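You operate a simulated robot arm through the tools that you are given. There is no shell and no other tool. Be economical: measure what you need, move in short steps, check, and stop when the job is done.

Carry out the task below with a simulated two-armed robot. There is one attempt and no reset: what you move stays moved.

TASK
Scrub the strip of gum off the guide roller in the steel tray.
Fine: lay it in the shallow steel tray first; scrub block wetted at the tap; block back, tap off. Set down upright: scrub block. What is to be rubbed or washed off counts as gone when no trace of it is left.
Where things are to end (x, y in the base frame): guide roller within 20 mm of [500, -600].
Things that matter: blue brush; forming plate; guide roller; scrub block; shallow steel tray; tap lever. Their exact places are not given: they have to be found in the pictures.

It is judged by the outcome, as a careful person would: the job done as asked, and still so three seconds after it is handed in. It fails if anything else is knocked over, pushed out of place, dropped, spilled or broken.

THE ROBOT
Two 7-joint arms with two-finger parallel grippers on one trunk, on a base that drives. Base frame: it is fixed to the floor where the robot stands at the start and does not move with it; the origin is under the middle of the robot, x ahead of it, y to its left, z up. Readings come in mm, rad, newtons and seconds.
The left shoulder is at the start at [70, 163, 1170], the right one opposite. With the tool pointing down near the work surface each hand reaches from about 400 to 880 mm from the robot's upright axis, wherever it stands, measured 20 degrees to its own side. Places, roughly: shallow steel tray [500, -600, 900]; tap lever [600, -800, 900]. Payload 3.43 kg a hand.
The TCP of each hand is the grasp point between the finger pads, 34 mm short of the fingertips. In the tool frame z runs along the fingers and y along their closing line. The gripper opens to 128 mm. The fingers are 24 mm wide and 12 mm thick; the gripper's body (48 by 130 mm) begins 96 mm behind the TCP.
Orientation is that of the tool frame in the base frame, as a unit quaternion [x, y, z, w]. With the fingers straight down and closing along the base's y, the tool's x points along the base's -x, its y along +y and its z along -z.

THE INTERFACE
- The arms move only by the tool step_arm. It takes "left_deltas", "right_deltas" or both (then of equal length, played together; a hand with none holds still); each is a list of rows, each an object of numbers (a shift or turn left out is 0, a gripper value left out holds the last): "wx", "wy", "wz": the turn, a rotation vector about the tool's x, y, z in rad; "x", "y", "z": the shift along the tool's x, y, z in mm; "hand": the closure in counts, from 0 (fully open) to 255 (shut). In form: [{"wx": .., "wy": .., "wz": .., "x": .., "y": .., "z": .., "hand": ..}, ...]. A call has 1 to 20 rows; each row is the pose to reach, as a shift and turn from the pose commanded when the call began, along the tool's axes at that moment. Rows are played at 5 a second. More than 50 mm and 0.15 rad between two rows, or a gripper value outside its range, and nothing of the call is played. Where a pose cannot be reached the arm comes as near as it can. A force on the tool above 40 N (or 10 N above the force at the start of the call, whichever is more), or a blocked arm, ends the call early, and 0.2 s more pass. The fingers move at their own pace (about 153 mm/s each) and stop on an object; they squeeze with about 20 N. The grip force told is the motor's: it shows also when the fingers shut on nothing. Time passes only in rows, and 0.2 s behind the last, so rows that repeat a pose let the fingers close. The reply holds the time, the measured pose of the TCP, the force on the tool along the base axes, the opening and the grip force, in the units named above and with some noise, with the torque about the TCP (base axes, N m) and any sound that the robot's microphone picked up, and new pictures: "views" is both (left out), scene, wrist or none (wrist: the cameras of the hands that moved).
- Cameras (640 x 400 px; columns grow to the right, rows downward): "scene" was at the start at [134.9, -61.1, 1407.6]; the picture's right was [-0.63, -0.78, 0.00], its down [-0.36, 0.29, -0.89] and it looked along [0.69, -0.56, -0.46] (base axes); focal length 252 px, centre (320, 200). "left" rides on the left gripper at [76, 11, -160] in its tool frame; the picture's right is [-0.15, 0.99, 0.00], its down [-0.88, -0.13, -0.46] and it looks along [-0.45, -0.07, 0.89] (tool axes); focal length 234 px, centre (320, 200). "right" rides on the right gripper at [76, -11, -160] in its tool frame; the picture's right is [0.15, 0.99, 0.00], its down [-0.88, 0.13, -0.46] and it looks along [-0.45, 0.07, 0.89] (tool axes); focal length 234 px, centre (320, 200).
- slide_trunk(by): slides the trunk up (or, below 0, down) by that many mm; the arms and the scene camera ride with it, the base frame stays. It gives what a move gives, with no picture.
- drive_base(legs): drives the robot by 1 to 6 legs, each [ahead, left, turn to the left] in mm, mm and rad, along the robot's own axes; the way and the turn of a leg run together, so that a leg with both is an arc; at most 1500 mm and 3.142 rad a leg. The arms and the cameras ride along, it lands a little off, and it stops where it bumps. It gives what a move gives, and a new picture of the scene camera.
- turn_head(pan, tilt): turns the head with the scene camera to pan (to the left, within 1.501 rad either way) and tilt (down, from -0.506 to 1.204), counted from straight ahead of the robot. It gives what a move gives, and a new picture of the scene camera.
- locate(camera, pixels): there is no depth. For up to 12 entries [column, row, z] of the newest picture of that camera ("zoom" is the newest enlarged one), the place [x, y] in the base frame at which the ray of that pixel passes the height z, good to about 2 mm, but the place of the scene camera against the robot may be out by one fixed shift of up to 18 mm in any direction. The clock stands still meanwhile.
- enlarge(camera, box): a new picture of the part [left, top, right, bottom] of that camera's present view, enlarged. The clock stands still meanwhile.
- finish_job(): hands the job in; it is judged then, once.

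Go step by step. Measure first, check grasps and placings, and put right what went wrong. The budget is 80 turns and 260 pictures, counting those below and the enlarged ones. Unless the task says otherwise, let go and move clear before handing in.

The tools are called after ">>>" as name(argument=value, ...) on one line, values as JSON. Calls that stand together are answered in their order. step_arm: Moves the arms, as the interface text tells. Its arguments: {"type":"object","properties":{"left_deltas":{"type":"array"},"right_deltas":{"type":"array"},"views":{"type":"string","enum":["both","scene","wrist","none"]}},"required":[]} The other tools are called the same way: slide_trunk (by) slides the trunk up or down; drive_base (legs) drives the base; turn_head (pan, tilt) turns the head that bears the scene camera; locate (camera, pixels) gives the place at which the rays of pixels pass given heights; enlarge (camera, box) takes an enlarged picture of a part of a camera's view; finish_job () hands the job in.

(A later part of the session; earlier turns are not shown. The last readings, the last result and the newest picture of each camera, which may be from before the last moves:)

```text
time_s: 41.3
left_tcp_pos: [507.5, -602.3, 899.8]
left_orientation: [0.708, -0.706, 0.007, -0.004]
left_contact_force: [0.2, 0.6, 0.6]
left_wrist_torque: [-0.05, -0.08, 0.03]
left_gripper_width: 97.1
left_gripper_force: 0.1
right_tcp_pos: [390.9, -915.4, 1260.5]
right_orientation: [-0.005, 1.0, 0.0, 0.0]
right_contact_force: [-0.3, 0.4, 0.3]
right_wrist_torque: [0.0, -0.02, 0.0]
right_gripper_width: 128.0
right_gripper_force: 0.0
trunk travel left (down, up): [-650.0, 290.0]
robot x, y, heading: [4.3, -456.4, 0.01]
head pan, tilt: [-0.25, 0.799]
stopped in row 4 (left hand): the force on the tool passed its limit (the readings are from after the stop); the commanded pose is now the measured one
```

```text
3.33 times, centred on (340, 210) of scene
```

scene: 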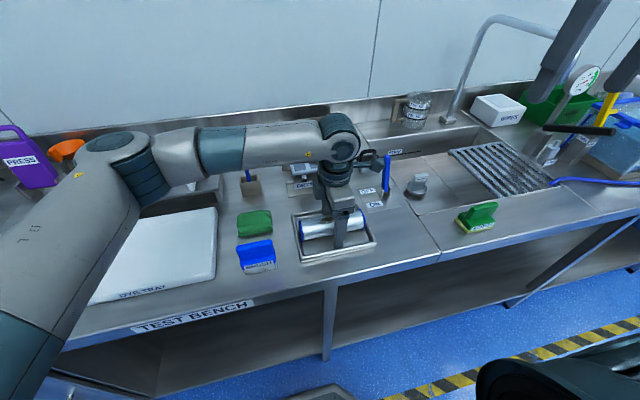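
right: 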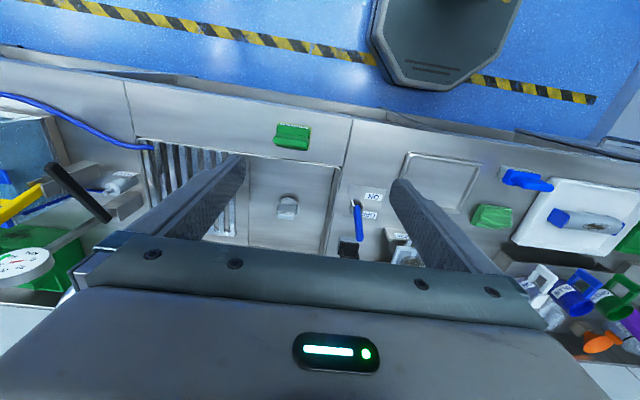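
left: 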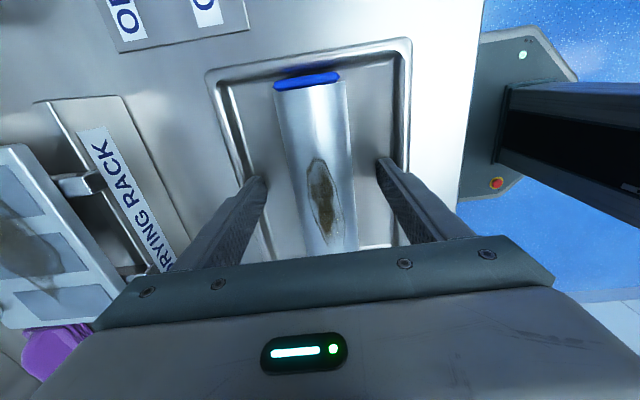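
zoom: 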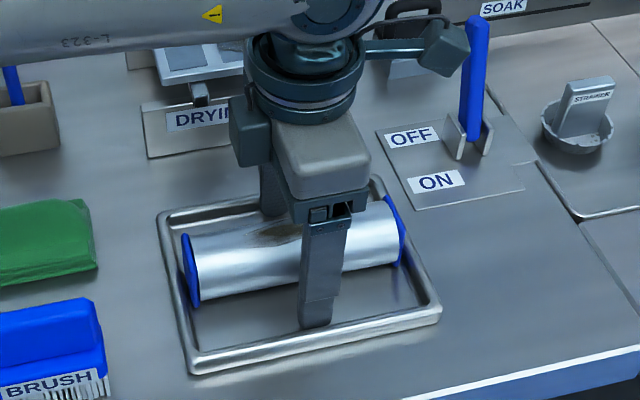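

The roller rests flat in the tray. I'll raise the left hand and move it out of the way, then get a fresh right wrist view of the scrub block.

>>> step_arm(left_deltas=[{"z": -10}, {"z": -40}, {"z": -80}, {"z": -120}, {"z": -160}, {"z": -200}, {"z": -200, "x": -40}, {"z": -200, "x": -80}, {"z": -200, "x": -120}, {"z": -200, "x": -160}, {"z": -200, "x": -200}, {"z": -200, "x": -240}, {"z": -200, "x": -240}], right_deltas=[{}, {}, {}, {}, {}, {}, {}, {}, {}, {}, {}, {}, {}])

>>> enlarge(camera="right", box=[230, 100, 430, 270])

>>> enlarge(camera="scene", box=[280, 160, 520, 270])

>>> locate(camera="right", pixels=[[292, 137, 870], [277, 127, 905], [308, 130, 905], [275, 145, 865], [308, 148, 865], [288, 200, 860], [357, 210, 900], [353, 230, 860]])

```text
time_s: 44.1
left_tcp_pos: [504.0, -363.9, 1099.2]
left_orientation: [0.708, -0.706, 0.005, -0.004]
left_contact_force: [1.0, -1.0, -0.7]
left_wrist_torque: [0.05, 0.01, -0.01]
left_gripper_width: 97.8
left_gripper_force: 0.0
right_tcp_pos: [391.6, -917.9, 1258.1]
right_orientation: [-0.005, 1.0, 0.001, 0.0]
right_contact_force: [-0.4, 0.4, 0.4]
right_wrist_torque: [-0.04, -0.02, -0.02]
right_gripper_width: 127.9
right_gripper_force: 0.0
trunk travel left (down, up): [-650.0, 290.0]
robot x, y, heading: [2.2, -456.8, 0.005]
head pan, tilt: [-0.25, 0.799]
```

scene: 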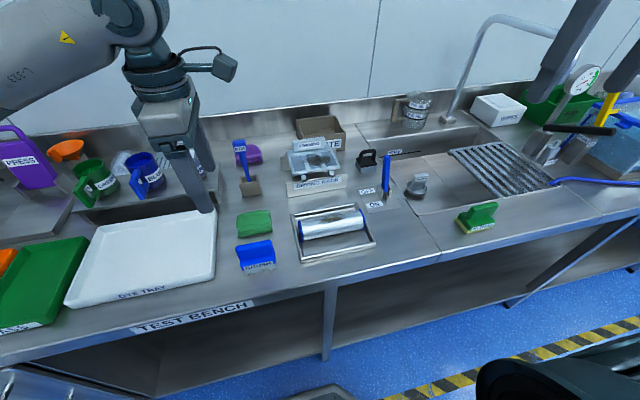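
right: 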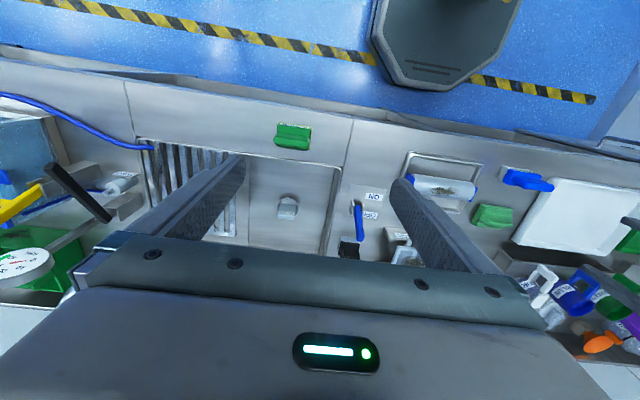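
left: 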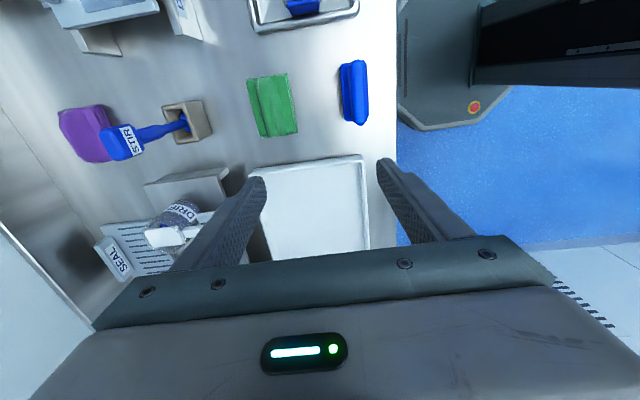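

```text
2.35 times, centred on (330, 185) of right
```

zoom: 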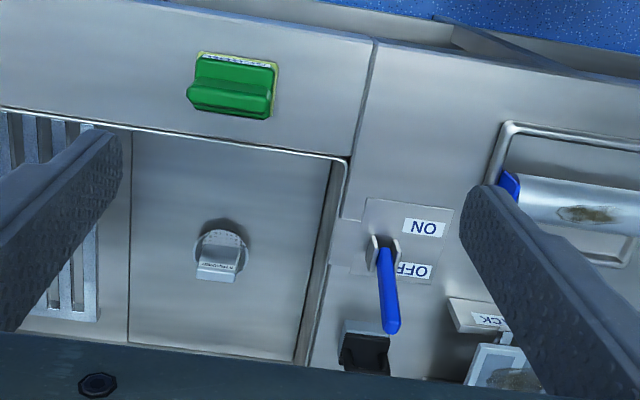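

```text
2.67 times, centred on (400, 215) of scene
```

zoom: 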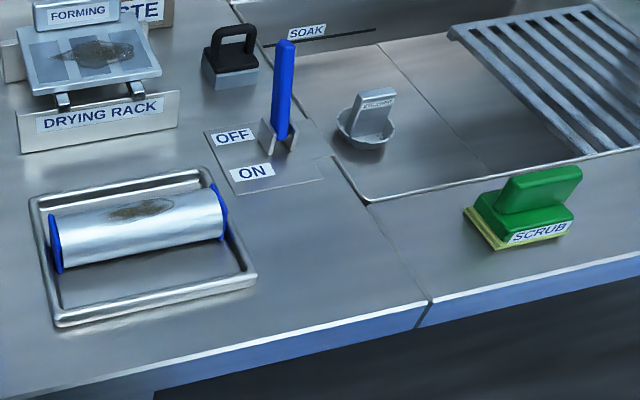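

```text
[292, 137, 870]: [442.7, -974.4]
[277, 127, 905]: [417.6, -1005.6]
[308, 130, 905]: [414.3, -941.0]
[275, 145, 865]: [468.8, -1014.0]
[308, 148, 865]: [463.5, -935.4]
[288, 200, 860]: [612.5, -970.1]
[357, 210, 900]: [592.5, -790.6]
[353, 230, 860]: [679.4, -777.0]
```

The roller lies well in the tray and the lever leans to OFF (back). I'll bring the right hand above the scrub block at (443,-974), turned 90° to close across its thin handle.

>>> step_arm(right_deltas=[{"wz": 0.131, "x": -5, "y": -5, "z": 15}, {"wz": 0.262, "x": -10, "y": -10, "z": 30}, {"wz": 0.393, "x": -15, "y": -15, "z": 45}, {"wz": 0.524, "x": -20, "y": -20, "z": 60}, {"wz": 0.654, "x": -25, "y": -25, "z": 75}, {"wz": 0.785, "x": -30, "y": -30, "z": 90}, {"wz": 0.916, "x": -35, "y": -35, "z": 105}, {"wz": 1.047, "x": -40, "y": -40, "z": 120}, {"wz": 1.178, "x": -45, "y": -45, "z": 135}, {"wz": 1.309, "x": -50, "y": -50, "z": 150}, {"wz": 1.44, "x": -51, "y": -56, "z": 165}, {"wz": 1.571, "x": -51, "y": -56, "z": 180}, {"wz": 1.571, "x": -51, "y": -56, "z": 180}])

>>> turn_head(pan=-0.7, tilt=0.6)

```text
time_s: 46.9
left_tcp_pos: [503.5, -360.8, 1099.7]
left_orientation: [0.709, -0.705, 0.006, -0.004]
left_contact_force: [0.0, 0.0, 0.2]
left_wrist_torque: [-0.01, -0.01, 0.01]
left_gripper_width: 97.8
left_gripper_force: 0.0
right_tcp_pos: [443.2, -970.5, 1080.5]
right_orientation: [0.705, 0.71, 0.0, -0.001]
right_contact_force: [0.1, -0.5, 0.1]
right_wrist_torque: [-0.02, 0.01, -0.02]
right_gripper_width: 128.0
right_gripper_force: 0.0
trunk travel left (down, up): [-650.0, 290.0]
robot x, y, heading: [1.0, -454.2, 0.007]
head pan, tilt: [-0.25, 0.799]
```

scene: 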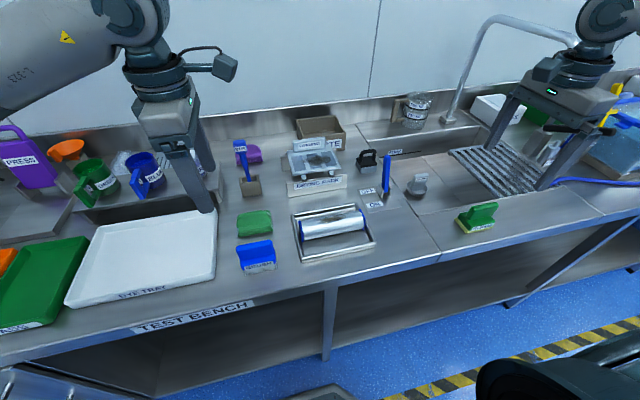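
right: 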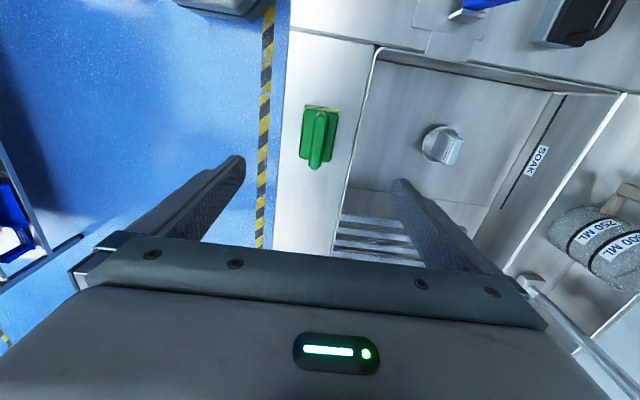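

```text
time_s: 47.8
left_tcp_pos: [503.7, -361.5, 1099.7]
left_orientation: [0.708, -0.706, 0.007, -0.004]
left_contact_force: [0.1, 0.2, -0.1]
left_wrist_torque: [0.03, 0.02, -0.04]
left_gripper_width: 97.8
left_gripper_force: 0.1
right_tcp_pos: [443.9, -971.3, 1080.3]
right_orientation: [0.704, 0.71, -0.001, 0.0]
right_contact_force: [0.2, 0.2, -0.3]
right_wrist_torque: [-0.01, 0.02, -0.02]
right_gripper_width: 128.0
right_gripper_force: 0.0
trunk travel left (down, up): [-650.0, 290.0]
robot x, y, heading: [2.9, -457.2, 0.005]
head pan, tilt: [-0.7, 0.6]
```

scene: 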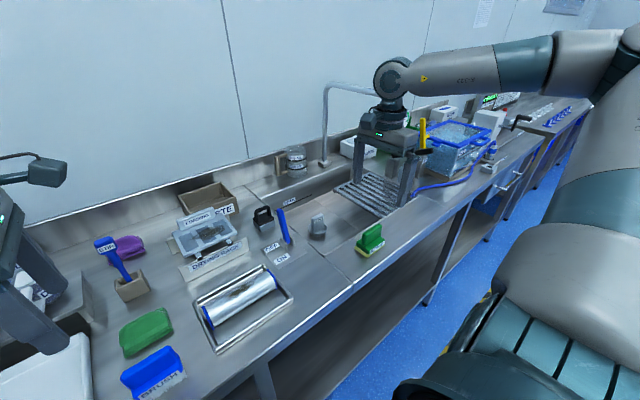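

I can see the block from the new angle, with the handle as a thin plate along y at (320,135). I'll enlarge and locate it.

>>> enlarge(camera="right", box=[260, 80, 380, 190])

>>> locate(camera="right", pixels=[[305, 105, 864], [339, 107, 864], [334, 161, 864], [300, 159, 864], [321, 112, 930], [316, 167, 930], [321, 112, 915], [316, 167, 915]])

>>> enlarge(camera="scene", box=[300, 60, 480, 260])

```text
3.64 times, centred on (320, 135) of right
```

zoom: 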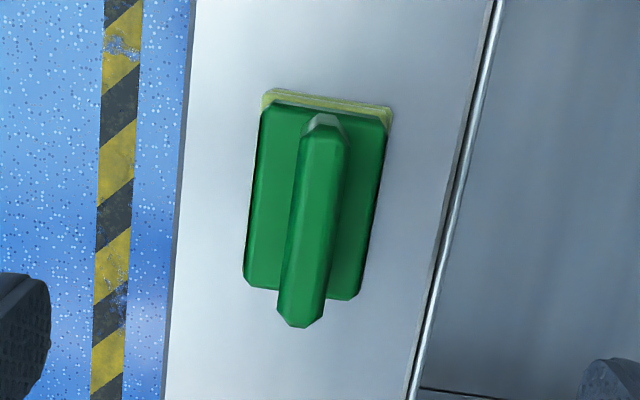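

```text
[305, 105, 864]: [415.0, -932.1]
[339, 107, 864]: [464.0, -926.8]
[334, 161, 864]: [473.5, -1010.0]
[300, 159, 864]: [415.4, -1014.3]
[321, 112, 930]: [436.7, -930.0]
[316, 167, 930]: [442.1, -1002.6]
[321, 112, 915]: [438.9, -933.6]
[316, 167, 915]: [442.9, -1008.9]
```

```text
2.00 times, centred on (390, 160) of scene
```

zoom: 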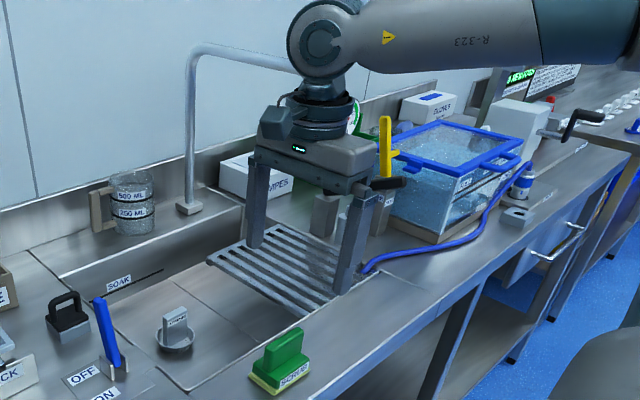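

The handle is about 15 mm thick, centred at (440.5,-970), with its top near z≈918. I'll descend to TCP z≈924 and close.

>>> step_arm(right_deltas=[{"y": -3, "x": 1, "z": 30, "hand": 120}, {"y": -3, "x": 1, "z": 70}, {"y": -3, "x": 1, "z": 110}, {"y": -3, "x": 1, "z": 140}, {"y": -3, "x": 1, "z": 150}, {"y": -3, "x": 1, "z": 156}, {"y": -3, "x": 1, "z": 156}])

>>> enlarge(camera="scene", box=[320, 190, 420, 280])

```text
time_s: 49.4
left_tcp_pos: [503.5, -361.9, 1098.5]
left_orientation: [0.708, -0.706, 0.006, -0.004]
left_contact_force: [0.7, 0.2, -0.5]
left_wrist_torque: [0.02, -0.01, -0.02]
left_gripper_width: 98.1
left_gripper_force: 0.1
right_tcp_pos: [440.3, -971.6, 924.2]
right_orientation: [0.704, 0.71, 0.0, 0.0]
right_contact_force: [0.5, 0.1, -0.1]
right_wrist_torque: [0.03, 0.0, 0.04]
right_gripper_width: 67.5
right_gripper_force: 0.1
trunk travel left (down, up): [-650.0, 290.0]
robot x, y, heading: [1.7, -455.6, 0.005]
head pan, tilt: [-0.7, 0.6]
```

scene: 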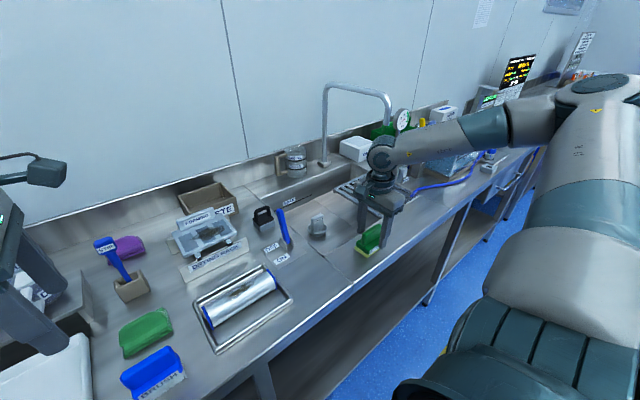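
right: 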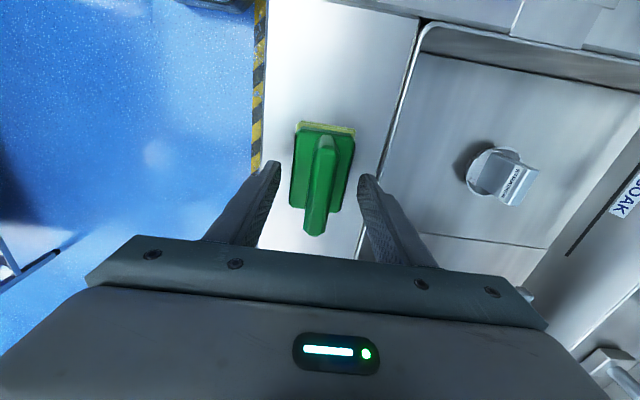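

```text
4.44 times, centred on (370, 235) of scene
```

zoom: 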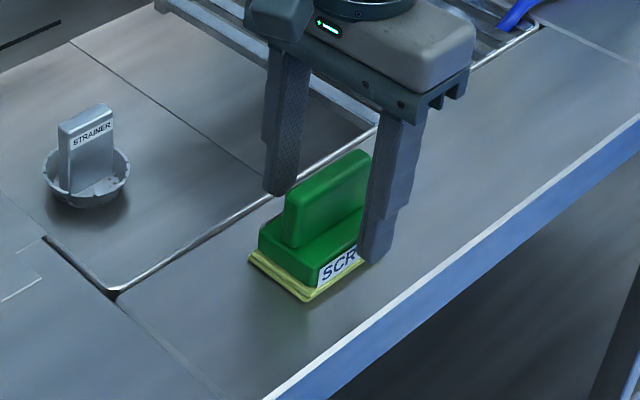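

The fingers straddle the handle above the block's base, so I'll close. I'll also look for the spout outlet around scene (389,122).

>>> step_arm(right_deltas=[{"z": 0, "hand": 255}, {}, {}, {}], views="scene")

>>> enlarge(camera="scene", box=[300, 70, 440, 170])

>>> locate(camera="scene", pixels=[[325, 163, 860], [390, 122, 1000], [390, 122, 1050], [390, 122, 1100], [390, 122, 1150], [325, 90, 1150], [325, 90, 1200], [386, 93, 1150], [386, 93, 1200], [317, 228, 860]])

```text
time_s: 50.4
left_tcp_pos: [505.0, -361.1, 1100.5]
left_orientation: [0.708, -0.706, 0.006, -0.004]
left_contact_force: [-0.8, -0.4, -0.4]
left_wrist_torque: [-0.01, -0.01, 0.02]
left_gripper_width: 97.8
left_gripper_force: 0.2
right_tcp_pos: [439.7, -972.2, 923.8]
right_orientation: [0.704, 0.71, 0.0, 0.0]
right_contact_force: [-0.9, 0.2, 0.4]
right_wrist_torque: [0.0, 0.05, -0.04]
right_gripper_width: 49.5
right_gripper_force: 19.9
trunk travel left (down, up): [-650.0, 290.0]
robot x, y, heading: [3.7, -460.3, 0.005]
head pan, tilt: [-0.7, 0.6]
```

scene: 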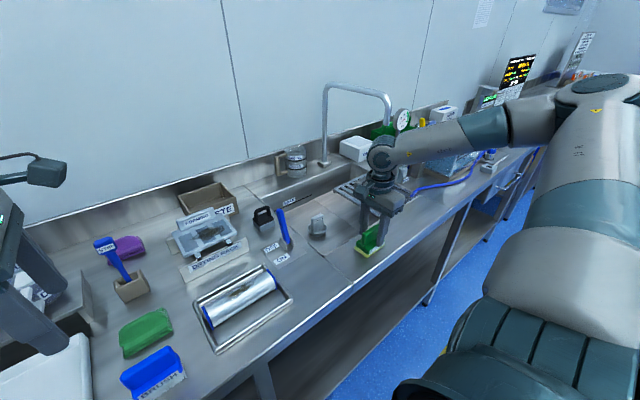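

```text
4.00 times, centred on (370, 120) of scene
```

zoom: 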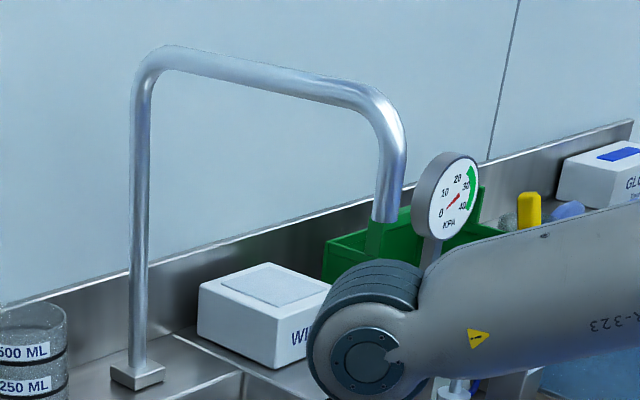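

```text
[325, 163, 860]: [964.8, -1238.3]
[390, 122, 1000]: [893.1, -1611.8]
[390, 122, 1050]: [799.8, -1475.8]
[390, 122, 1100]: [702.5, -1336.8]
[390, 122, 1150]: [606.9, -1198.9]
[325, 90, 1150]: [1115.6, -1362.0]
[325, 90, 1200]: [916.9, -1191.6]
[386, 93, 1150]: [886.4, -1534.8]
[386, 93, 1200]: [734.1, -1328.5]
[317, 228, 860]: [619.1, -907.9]
```

The grip width of 49.5 mm means the fingertips closed on the block's base, not the handle. From two views the spout outlet comes to about (641,-1249,1132). I'll open, rise 12 mm, and close on the handle.

>>> step_arm(right_deltas=[{"hand": 120}, {"hand": 120}, {"z": -6}, {"z": -11}, {"z": -11}, {"z": -11, "hand": 255}, {"z": -11}, {"z": -11}, {"z": -11}])

>>> enlarge(camera="scene", box=[320, 190, 420, 280])

```text
time_s: 52.4
left_tcp_pos: [504.6, -361.7, 1100.0]
left_orientation: [0.708, -0.706, 0.006, -0.004]
left_contact_force: [0.5, 0.8, 0.3]
left_wrist_torque: [0.0, -0.07, 0.01]
left_gripper_width: 97.9
left_gripper_force: 0.0
right_tcp_pos: [440.0, -970.8, 934.3]
right_orientation: [0.704, 0.71, 0.0, -0.001]
right_contact_force: [0.8, 0.3, -0.2]
right_wrist_torque: [0.01, -0.06, -0.02]
right_gripper_width: 17.5
right_gripper_force: 20.3
trunk travel left (down, up): [-650.0, 290.0]
robot x, y, heading: [3.2, -458.3, 0.008]
head pan, tilt: [-0.7, 0.6]
```

scene: 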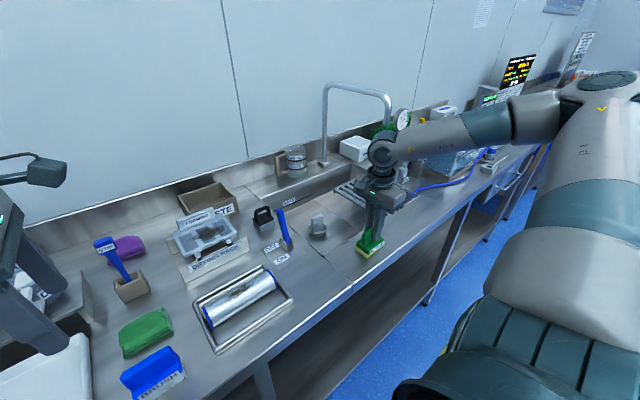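
right: 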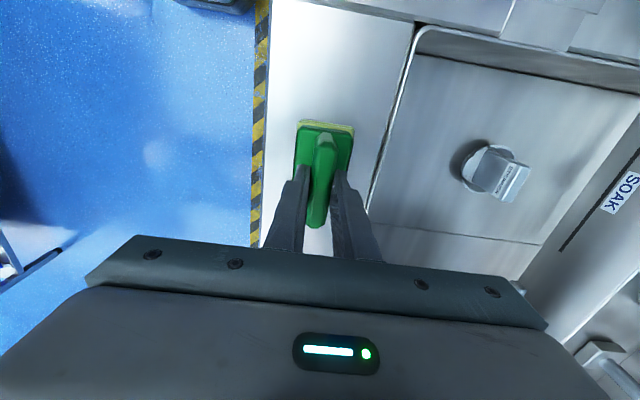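

```text
4.44 times, centred on (370, 235) of scene
```

zoom: 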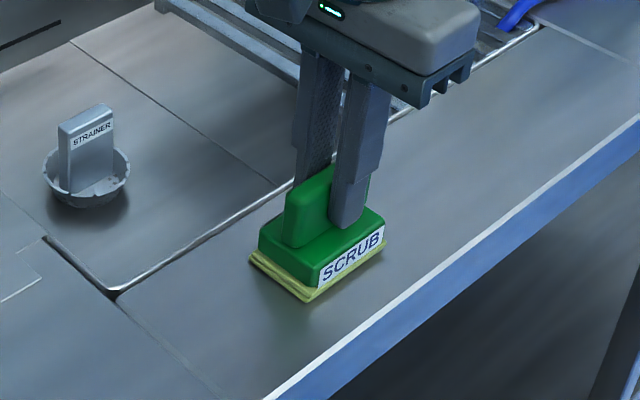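

The handle is gripped at 17.5 mm; the block's home is TCP (440,-971,934). I'll lift it gently and then drive right.

>>> step_arm(right_deltas=[{"z": -4}, {"z": -12}, {"z": -24}, {"z": -40}, {"z": -58}, {"z": -76}, {"z": -94}, {"z": -112}, {"z": -130}, {"z": -148}, {"z": -166}, {"z": -180, "y": -10}, {"z": -190, "y": -20}, {"z": -196, "y": -30}, {"z": -200, "y": -35}, {"z": -200, "y": -35}], views="wrist")

>>> drive_base(legs=[[0, -340, 0]])

```text
time_s: 55.8
left_tcp_pos: [504.6, -362.0, 1098.5]
left_orientation: [0.708, -0.706, 0.005, -0.004]
left_contact_force: [-1.0, 0.3, -0.3]
left_wrist_torque: [-0.04, 0.0, 0.03]
left_gripper_width: 97.9
left_gripper_force: 0.1
right_tcp_pos: [406.8, -971.4, 1134.0]
right_orientation: [0.704, 0.71, -0.001, 0.0]
right_contact_force: [-0.3, -0.5, -2.4]
right_wrist_torque: [0.01, 0.0, 0.01]
right_gripper_width: 17.5
right_gripper_force: 19.6
trunk travel left (down, up): [-650.0, 290.0]
robot x, y, heading: [0.6, -456.5, 0.007]
head pan, tilt: [-0.7, 0.6]
```

right: 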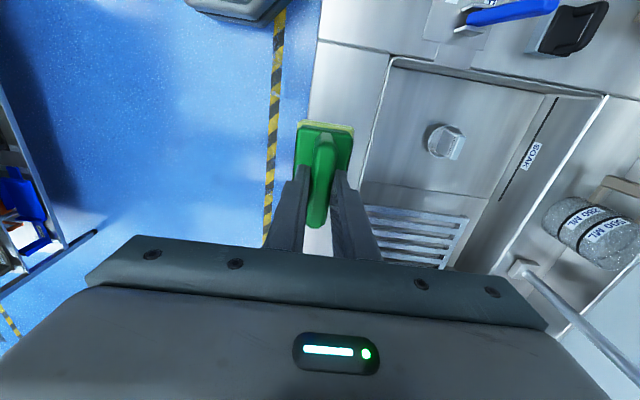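

```text
time_s: 58.1
left_tcp_pos: [506.3, -703.8, 1099.0]
left_orientation: [0.71, -0.704, 0.007, -0.003]
left_contact_force: [-0.6, -0.6, -0.4]
left_wrist_torque: [0.01, 0.0, 0.01]
left_gripper_width: 97.8
left_gripper_force: 0.0
right_tcp_pos: [411.9, -1313.8, 1135.3]
right_orientation: [0.703, 0.711, -0.001, 0.0]
right_contact_force: [0.4, -0.3, -1.3]
right_wrist_torque: [0.0, -0.03, -0.02]
right_gripper_width: 17.6
right_gripper_force: 20.0
trunk travel left (down, up): [-650.0, 290.0]
robot x, y, heading: [5.3, -806.7, 0.007]
head pan, tilt: [-0.7, 0.6]
```

scene: 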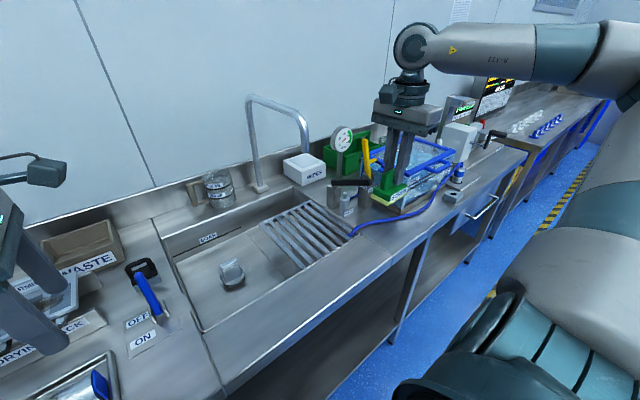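

I'll enlarge on the spout to triangulate its outlet, and look at the lever.

>>> enlarge(camera="scene", box=[210, 80, 370, 200])

>>> enlarge(camera="scene", box=[90, 230, 260, 370])

>>> locate(camera="scene", pixels=[[260, 189, 860], [306, 153, 1100], [306, 153, 1120], [306, 153, 1140], [306, 153, 1080], [158, 318, 870], [138, 270, 950], [138, 270, 970], [303, 211, 860], [262, 228, 860], [345, 236, 860], [290, 270, 860]])

```text
3.33 times, centred on (290, 140) of scene
```

zoom: 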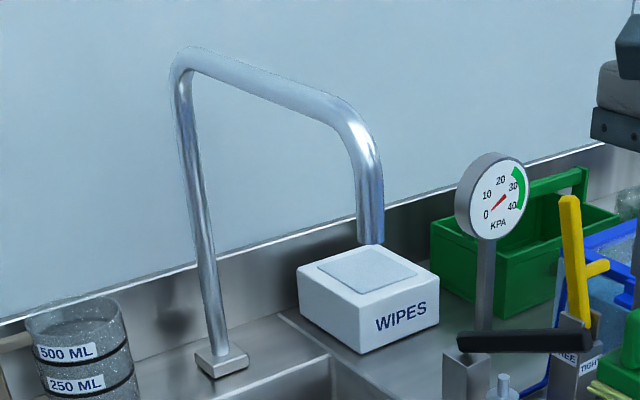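

```text
2.86 times, centred on (175, 300) of scene
```

zoom: 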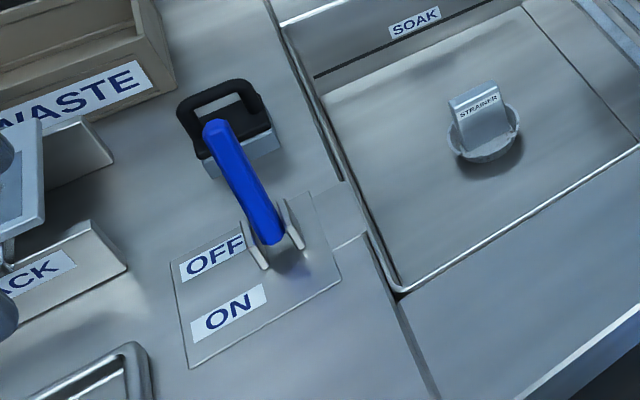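

```text
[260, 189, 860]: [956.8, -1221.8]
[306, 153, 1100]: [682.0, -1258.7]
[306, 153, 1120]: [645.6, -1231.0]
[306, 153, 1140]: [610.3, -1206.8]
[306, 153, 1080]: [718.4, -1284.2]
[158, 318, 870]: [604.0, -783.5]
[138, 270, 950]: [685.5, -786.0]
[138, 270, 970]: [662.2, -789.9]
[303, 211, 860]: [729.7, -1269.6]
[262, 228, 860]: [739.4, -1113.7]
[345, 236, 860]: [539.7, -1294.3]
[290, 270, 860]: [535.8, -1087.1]
```

The outlet is about (648,-1238,1118). I'll bring the right hand in line with it (y≈-1238), tilted 0.7 rad so it approaches from the front clear of the spout, and bring the left hand above the lever for a look.

>>> step_arm(right_deltas=[{"x": 12, "wx": -0.1}, {"x": 24, "wx": -0.2}, {"x": 36, "wx": -0.3}, {"x": 48, "wx": -0.4}, {"x": 60, "wx": -0.5}, {"x": 70, "wx": -0.6}, {"x": 76, "wx": -0.7}, {"x": 76, "wx": -0.7}], left_deltas=[{"x": 10, "y": -12}, {"x": 22, "y": -24}, {"x": 34, "y": -38}, {"x": 46, "y": -52}, {"x": 58, "y": -66}, {"x": 70, "y": -80}, {"x": 84, "y": -94}, {"x": 84, "y": -94}])

>>> locate(camera="scene", pixels=[[333, 212, 860], [350, 182, 930], [341, 165, 970], [345, 214, 860]])

```text
time_s: 59.9
left_tcp_pos: [601.5, -787.4, 1101.4]
left_orientation: [0.71, -0.704, 0.005, -0.004]
left_contact_force: [0.7, 0.3, 0.4]
left_wrist_torque: [-0.04, 0.02, 0.02]
left_gripper_width: 97.8
left_gripper_force: 0.1
right_tcp_pos: [415.9, -1241.9, 1137.9]
right_orientation: [0.66, 0.669, 0.244, 0.241]
right_contact_force: [0.4, 0.0, -1.9]
right_wrist_torque: [-0.03, 0.09, 0.0]
right_gripper_width: 17.6
right_gripper_force: 20.5
right hand out of reach, approached as far as the arm can: row 7, 8
trunk travel left (down, up): [-650.0, 290.0]
robot x, y, heading: [8.7, -803.7, 0.012]
head pan, tilt: [-0.7, 0.6]
```

scene: 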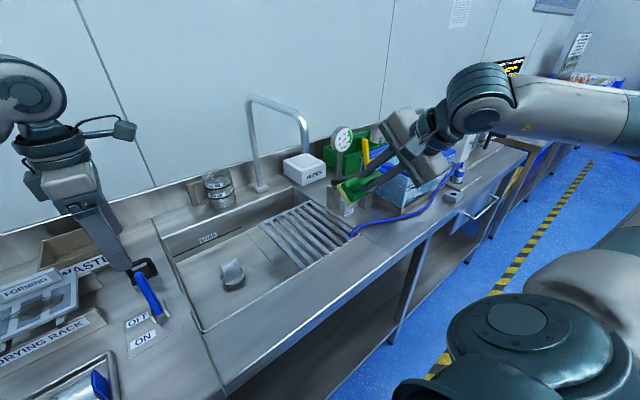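
right: 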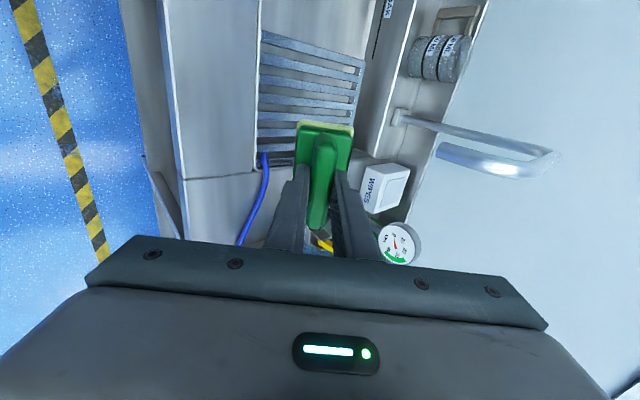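
left: 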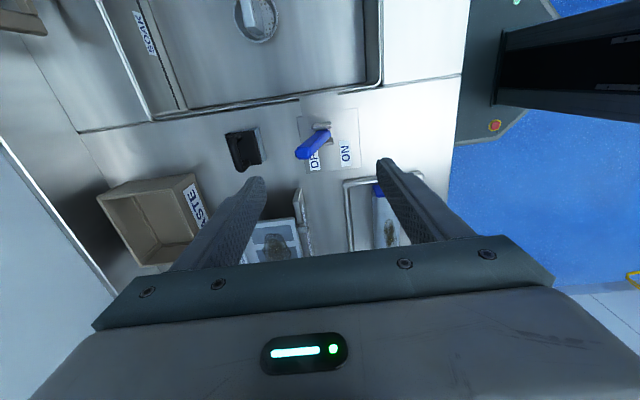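

```text
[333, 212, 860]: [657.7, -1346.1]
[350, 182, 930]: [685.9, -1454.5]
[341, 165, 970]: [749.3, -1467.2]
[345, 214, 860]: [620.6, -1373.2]
```

I'll cross-check the spout outlet in the right wrist view at (440,150), and measure the lever and the SOAK handle in the left wrist view.

>>> locate(camera="right", pixels=[[440, 150, 1100], [440, 150, 1118], [440, 150, 1135], [400, 117, 860], [308, 55, 860], [262, 100, 860], [350, 130, 860]])

>>> enlarge(camera="right", box=[240, 20, 580, 270])

>>> enlarge(camera="left", box=[210, 80, 390, 210])

>>> locate(camera="left", pixels=[[303, 155, 950], [303, 155, 970], [303, 155, 990], [325, 132, 875], [243, 150, 920], [243, 150, 860], [228, 135, 860], [262, 130, 860], [265, 165, 860], [345, 152, 860], [315, 160, 860]])

```text
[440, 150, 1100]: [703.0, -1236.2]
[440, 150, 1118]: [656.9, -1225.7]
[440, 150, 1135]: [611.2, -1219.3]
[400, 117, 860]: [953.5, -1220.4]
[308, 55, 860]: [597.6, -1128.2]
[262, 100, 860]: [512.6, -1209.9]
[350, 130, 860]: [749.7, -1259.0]
```

```text
1.60 times, centred on (410, 145) of right
```

zoom: 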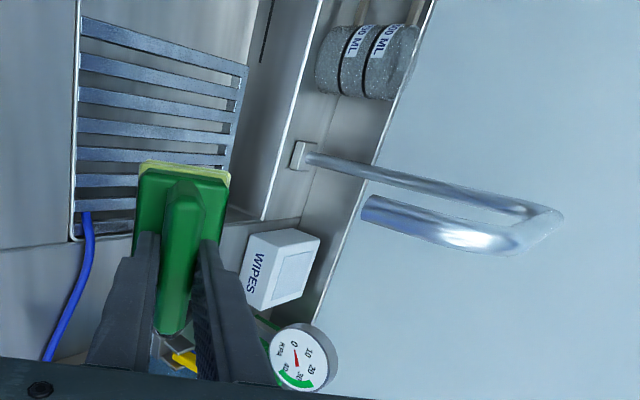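

```text
3.08 times, centred on (300, 145) of left
```

zoom: 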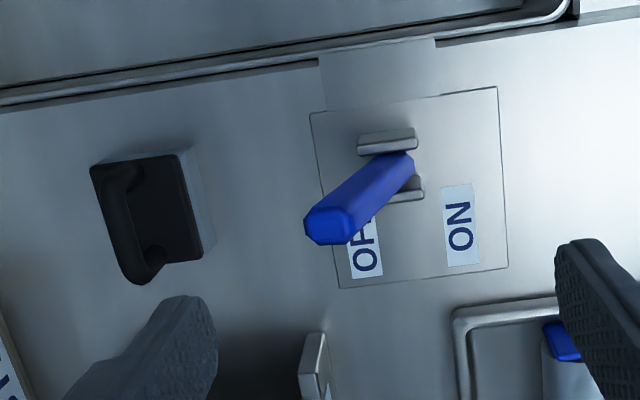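

```text
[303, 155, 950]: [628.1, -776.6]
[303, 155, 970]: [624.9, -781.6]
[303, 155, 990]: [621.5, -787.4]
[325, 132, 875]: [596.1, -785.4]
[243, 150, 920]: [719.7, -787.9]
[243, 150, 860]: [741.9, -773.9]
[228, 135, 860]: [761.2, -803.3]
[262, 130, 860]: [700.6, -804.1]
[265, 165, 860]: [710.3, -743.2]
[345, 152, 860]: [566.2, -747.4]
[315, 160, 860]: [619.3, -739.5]
```

The outlet agrees at about (652,-1228,1119), and the lever's tip is near (620,-790,1003). I'll bring the block under the spout and lower the left fingers to straddle the lever top.

>>> step_arm(right_deltas=[{"x": 2, "y": 3, "z": 20}, {"x": 4, "y": 7, "z": 50}, {"x": 6, "y": 11, "z": 85}, {"x": 8, "y": 15, "z": 120}, {"x": 10, "y": 19, "z": 155}, {"x": 12, "y": 23, "z": 190}, {"x": 14, "y": 27, "z": 220}, {"x": 14, "y": 30, "z": 243}, {"x": 14, "y": 31.6, "z": 252}, {"x": 14, "y": 31.6, "z": 252}], left_deltas=[{"y": -10, "x": 1, "hand": 135}, {"y": -18.5, "x": 2}, {"y": -18.5, "x": 2, "z": 10}, {"y": -18.5, "x": 2, "z": 30}, {"y": -18.5, "x": 2, "z": 50}, {"y": -18.5, "x": 2, "z": 70}, {"y": -18.5, "x": 2, "z": 85}, {"y": -18.5, "x": 2, "z": 95}, {"y": -18.5, "x": 2, "z": 101}, {"y": -18.5, "x": 2, "z": 101}])

>>> enlarge(camera="scene", box=[70, 200, 230, 340])

>>> enlarge(camera="scene", box=[220, 80, 400, 220])

```text
time_s: 62.1
left_tcp_pos: [621.7, -789.9, 1000.2]
left_orientation: [0.71, -0.704, 0.006, -0.004]
left_contact_force: [-1.1, -0.1, -0.6]
left_wrist_torque: [-0.01, 0.0, 0.01]
left_gripper_width: 60.3
left_gripper_force: 0.2
right_tcp_pos: [602.9, -1226.1, 967.0]
right_orientation: [0.66, 0.668, 0.244, 0.242]
right_contact_force: [-0.5, -1.0, -1.9]
right_wrist_torque: [0.02, 0.06, 0.0]
right_gripper_width: 17.5
right_gripper_force: 19.5
trunk travel left (down, up): [-650.0, 290.0]
robot x, y, heading: [4.8, -806.0, 0.02]
head pan, tilt: [-0.7, 0.6]
```

scene: 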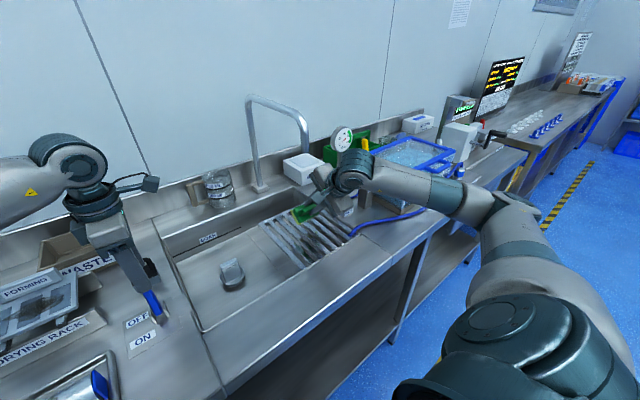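
right: 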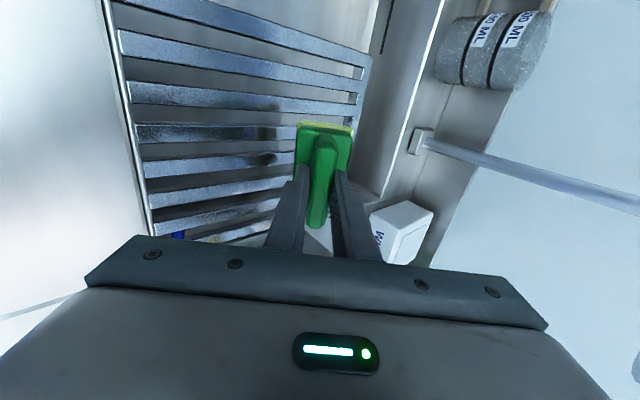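
left: 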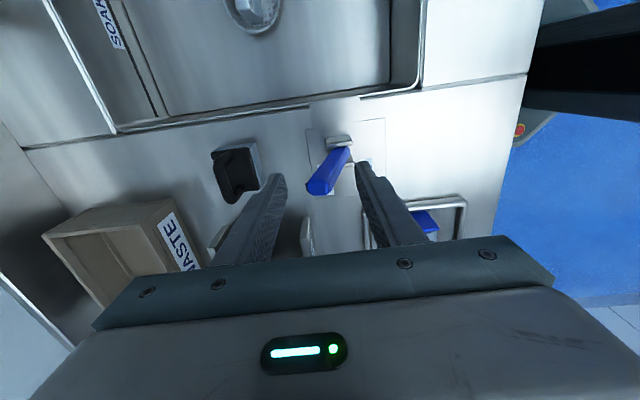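

```text
2.86 times, centred on (150, 270) of scene
```

zoom: 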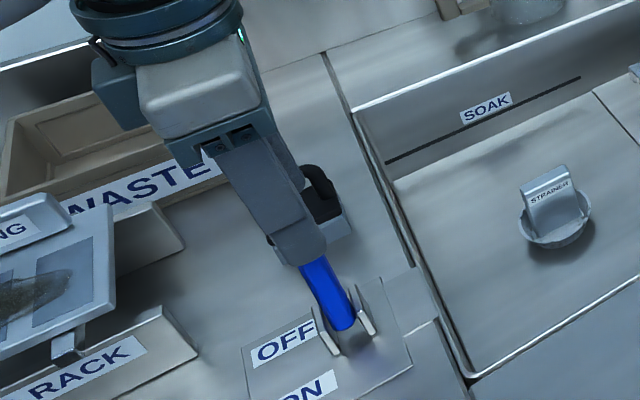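

```text
2.86 times, centred on (310, 150) of scene
```

zoom: 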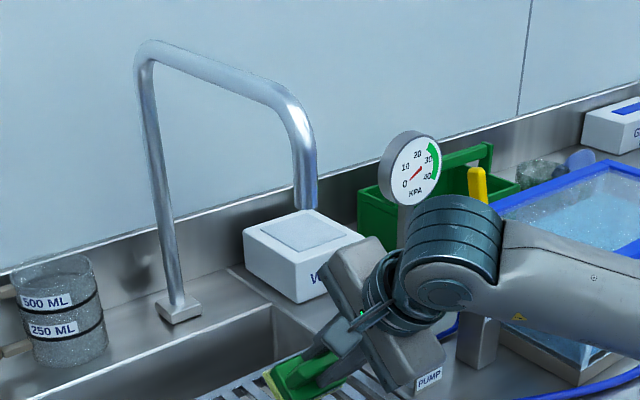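

>>> locate(camera="left", pixels=[[318, 188, 950], [318, 188, 970], [318, 188, 985], [318, 188, 1000], [277, 180, 966], [361, 168, 966], [342, 152, 890]])

>>> enlarge(camera="left", box=[230, 110, 420, 240])

```text
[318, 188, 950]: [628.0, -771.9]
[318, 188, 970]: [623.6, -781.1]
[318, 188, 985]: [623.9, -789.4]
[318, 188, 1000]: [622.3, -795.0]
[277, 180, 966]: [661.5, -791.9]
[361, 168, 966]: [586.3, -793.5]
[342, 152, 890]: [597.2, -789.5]
```

```text
3.08 times, centred on (325, 175) of left
```

zoom: 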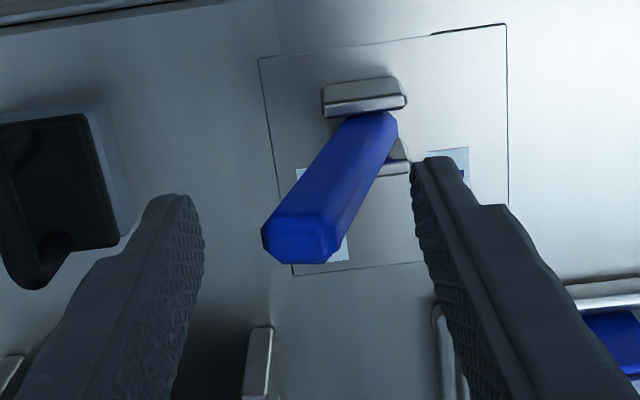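

The lever tip is at about (624,-789,985), between the fingers. I'll lower 15 mm and pull it toward -x with the rear finger.

>>> step_arm(left_deltas=[{"z": 8}, {"z": 15}, {"z": 15, "y": 12}, {"z": 15, "y": 22}, {"z": 15, "y": 32}, {"z": 15, "y": 42}, {"z": 15, "y": 52}, {"z": 15, "y": 62}, {"z": 15, "y": 70}, {"z": 15, "y": 70}], right_deltas=[{}, {}, {}, {}, {}, {}, {}, {}, {}, {}])

>>> enlarge(camera="scene", box=[220, 80, 400, 280])

```text
time_s: 64.3
left_tcp_pos: [552.7, -791.3, 984.4]
left_orientation: [0.71, -0.705, 0.006, -0.003]
left_contact_force: [0.2, -0.3, 0.5]
left_wrist_torque: [0.0, -0.02, 0.02]
left_gripper_width: 60.4
left_gripper_force: 0.2
right_tcp_pos: [601.0, -1225.6, 967.2]
right_orientation: [0.66, 0.668, 0.244, 0.241]
right_contact_force: [0.0, 0.2, -2.7]
right_wrist_torque: [0.03, 0.05, -0.01]
right_gripper_width: 17.8
right_gripper_force: 19.7
trunk travel left (down, up): [-650.0, 290.0]
robot x, y, heading: [5.4, -803.4, 0.019]
head pan, tilt: [-0.7, 0.6]
```

scene: 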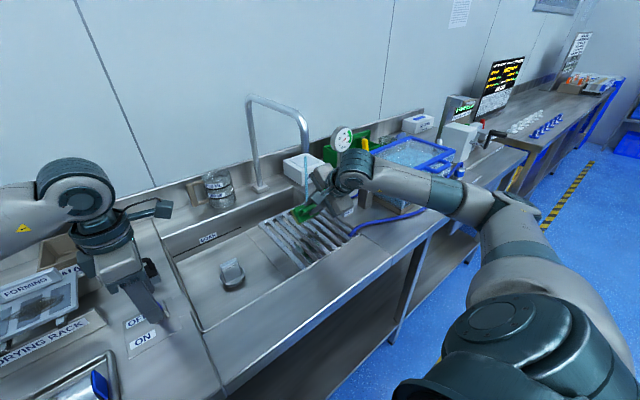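
right: 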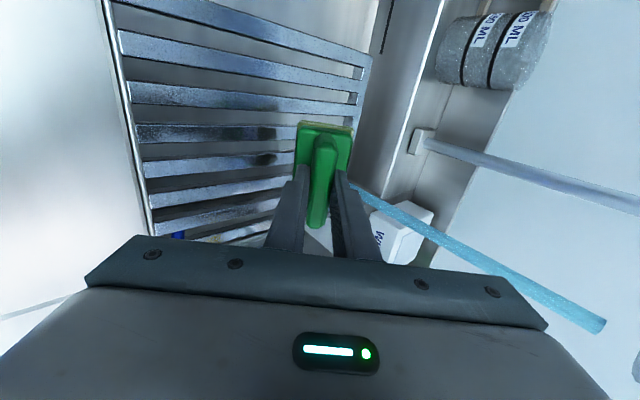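
left: 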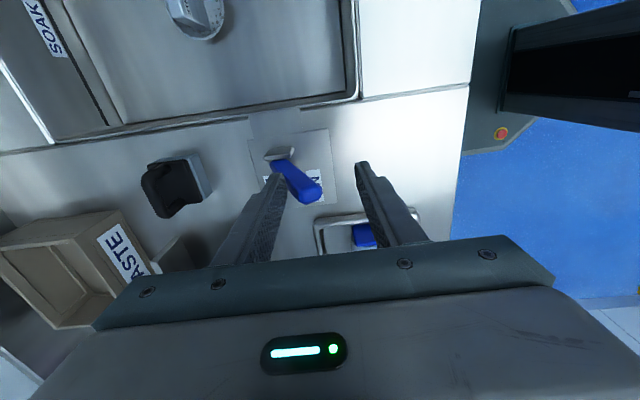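

```text
2.00 times, centred on (310, 180) of scene
```

zoom: 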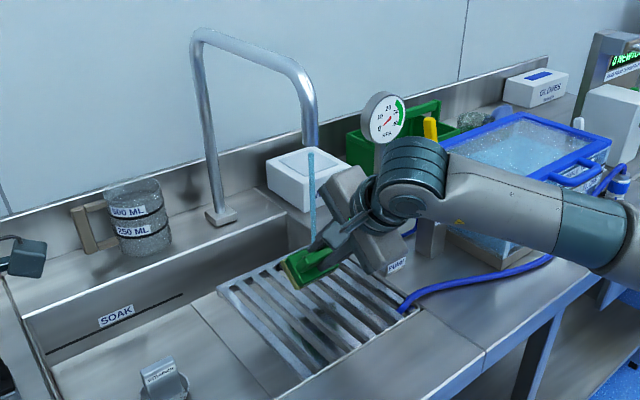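

The water is running, and the stream meets the hand near (352,185) in the right wrist view. I'll measure the stream's line and centre the block on it.

>>> locate(camera="right", pixels=[[354, 187, 910], [354, 187, 930], [354, 187, 950], [354, 187, 970], [450, 240, 1000], [450, 240, 1020], [600, 325, 1100], [600, 325, 1119]])

>>> enlarge(camera="right", box=[260, 100, 440, 260])

>>> enlarge(camera="scene", box=[270, 130, 370, 240])

```text
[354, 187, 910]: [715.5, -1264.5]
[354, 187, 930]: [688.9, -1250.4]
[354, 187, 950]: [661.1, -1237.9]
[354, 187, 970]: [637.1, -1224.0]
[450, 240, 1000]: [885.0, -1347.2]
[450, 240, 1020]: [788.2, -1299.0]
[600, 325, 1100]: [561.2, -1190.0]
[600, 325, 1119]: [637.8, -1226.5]
```

```text
2.50 times, centred on (350, 180) of right
```

zoom: 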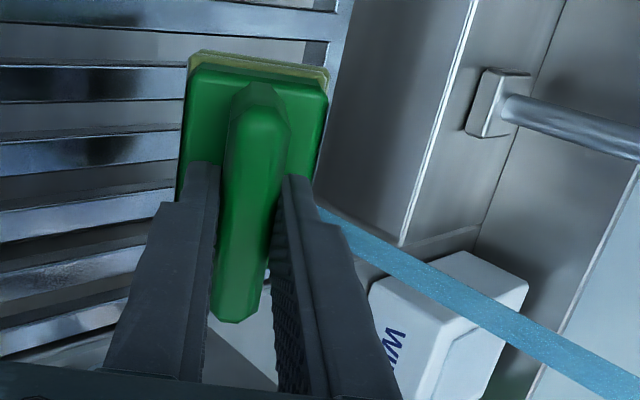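

```text
3.64 times, centred on (320, 185) of scene
```

zoom: 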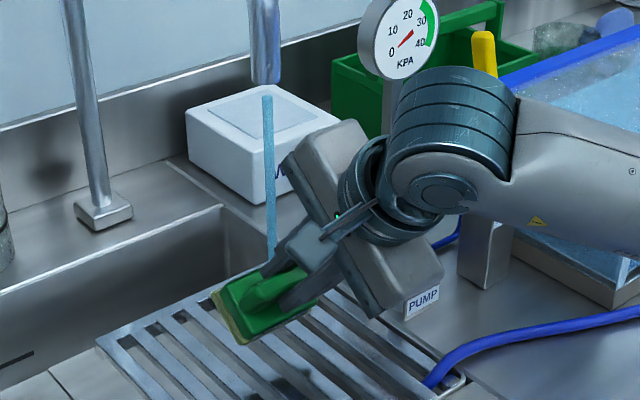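

The stream is at about (655,-1233) and catches the block's rear edge. I'll sweep the block a little through the stream so it gets well wetted.

>>> step_arm(right_deltas=[{"x": -4, "y": 5, "z": 5}, {"x": -7, "y": 11.5, "z": 9.7}, {"x": -7, "y": 11.5, "z": 9.7}, {"x": -7, "y": 11.5, "z": 9.7}, {"x": -20, "y": 11.5, "z": 9.7}, {"x": 10, "y": 8, "z": 6}, {"x": 0, "y": 0, "z": 0}, {"x": -7, "y": -7, "z": -6}, {"x": -7, "y": -9, "z": -8}, {"x": -7, "y": -9, "z": -8}, {"x": -7, "y": 0, "z": 0}, {"x": -7, "y": 8, "z": 6.7}, {"x": -7, "y": 8, "z": 6.7}, {"x": -7, "y": 8, "z": 6.7}])

>>> enlarge(camera="right", box=[260, 100, 440, 260])

>>> enlarge(camera="scene", box=[270, 130, 370, 240])

```text
time_s: 67.3
left_tcp_pos: [552.3, -790.7, 985.6]
left_orientation: [0.71, -0.704, 0.006, -0.003]
left_contact_force: [-0.2, 0.1, -0.3]
left_wrist_torque: [0.02, 0.0, -0.01]
left_gripper_width: 60.7
left_gripper_force: 0.1
right_tcp_pos: [611.5, -1233.6, 966.2]
right_orientation: [0.66, 0.669, 0.243, 0.242]
right_contact_force: [0.2, -0.4, -2.6]
right_wrist_torque: [0.02, 0.03, 0.02]
right_gripper_width: 17.6
right_gripper_force: 19.3
trunk travel left (down, up): [-650.0, 290.0]
robot x, y, heading: [5.1, -801.6, 0.014]
head pan, tilt: [-0.7, 0.6]
```

scene: 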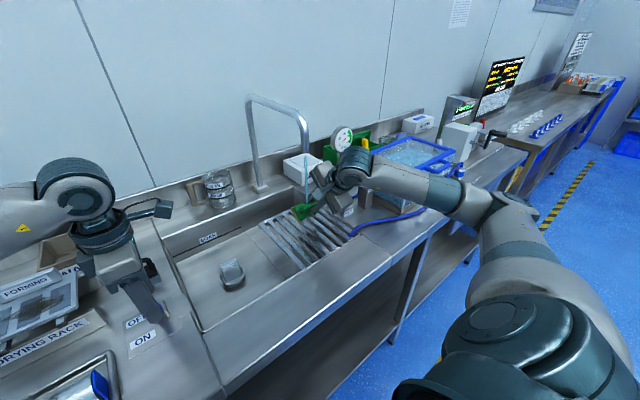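
right: 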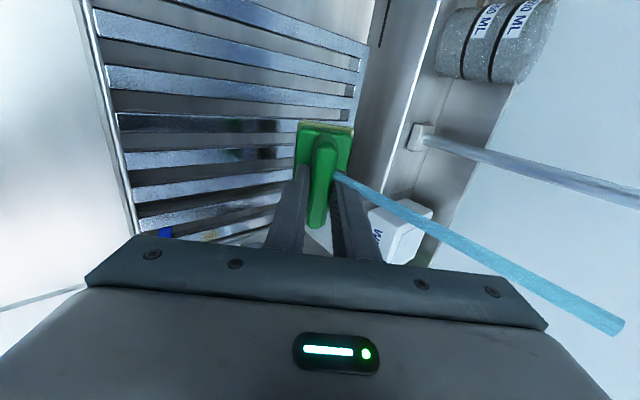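

```text
2.50 times, centred on (350, 180) of right
```

zoom: 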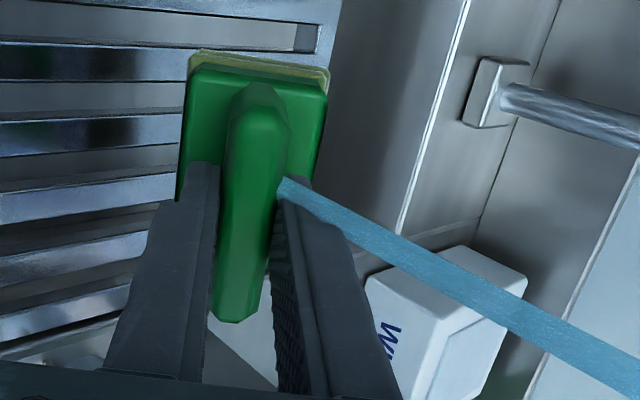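

```text
3.64 times, centred on (320, 185) of scene
```

zoom: 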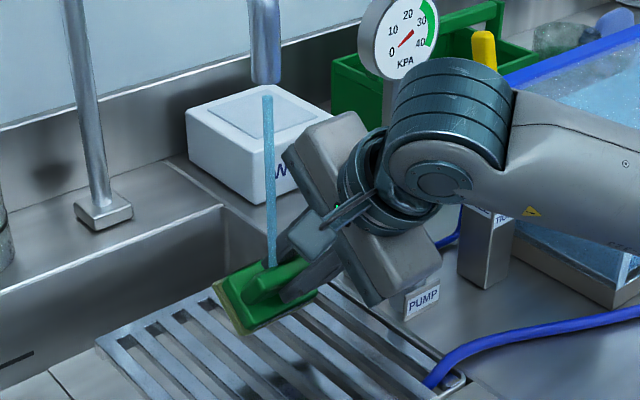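

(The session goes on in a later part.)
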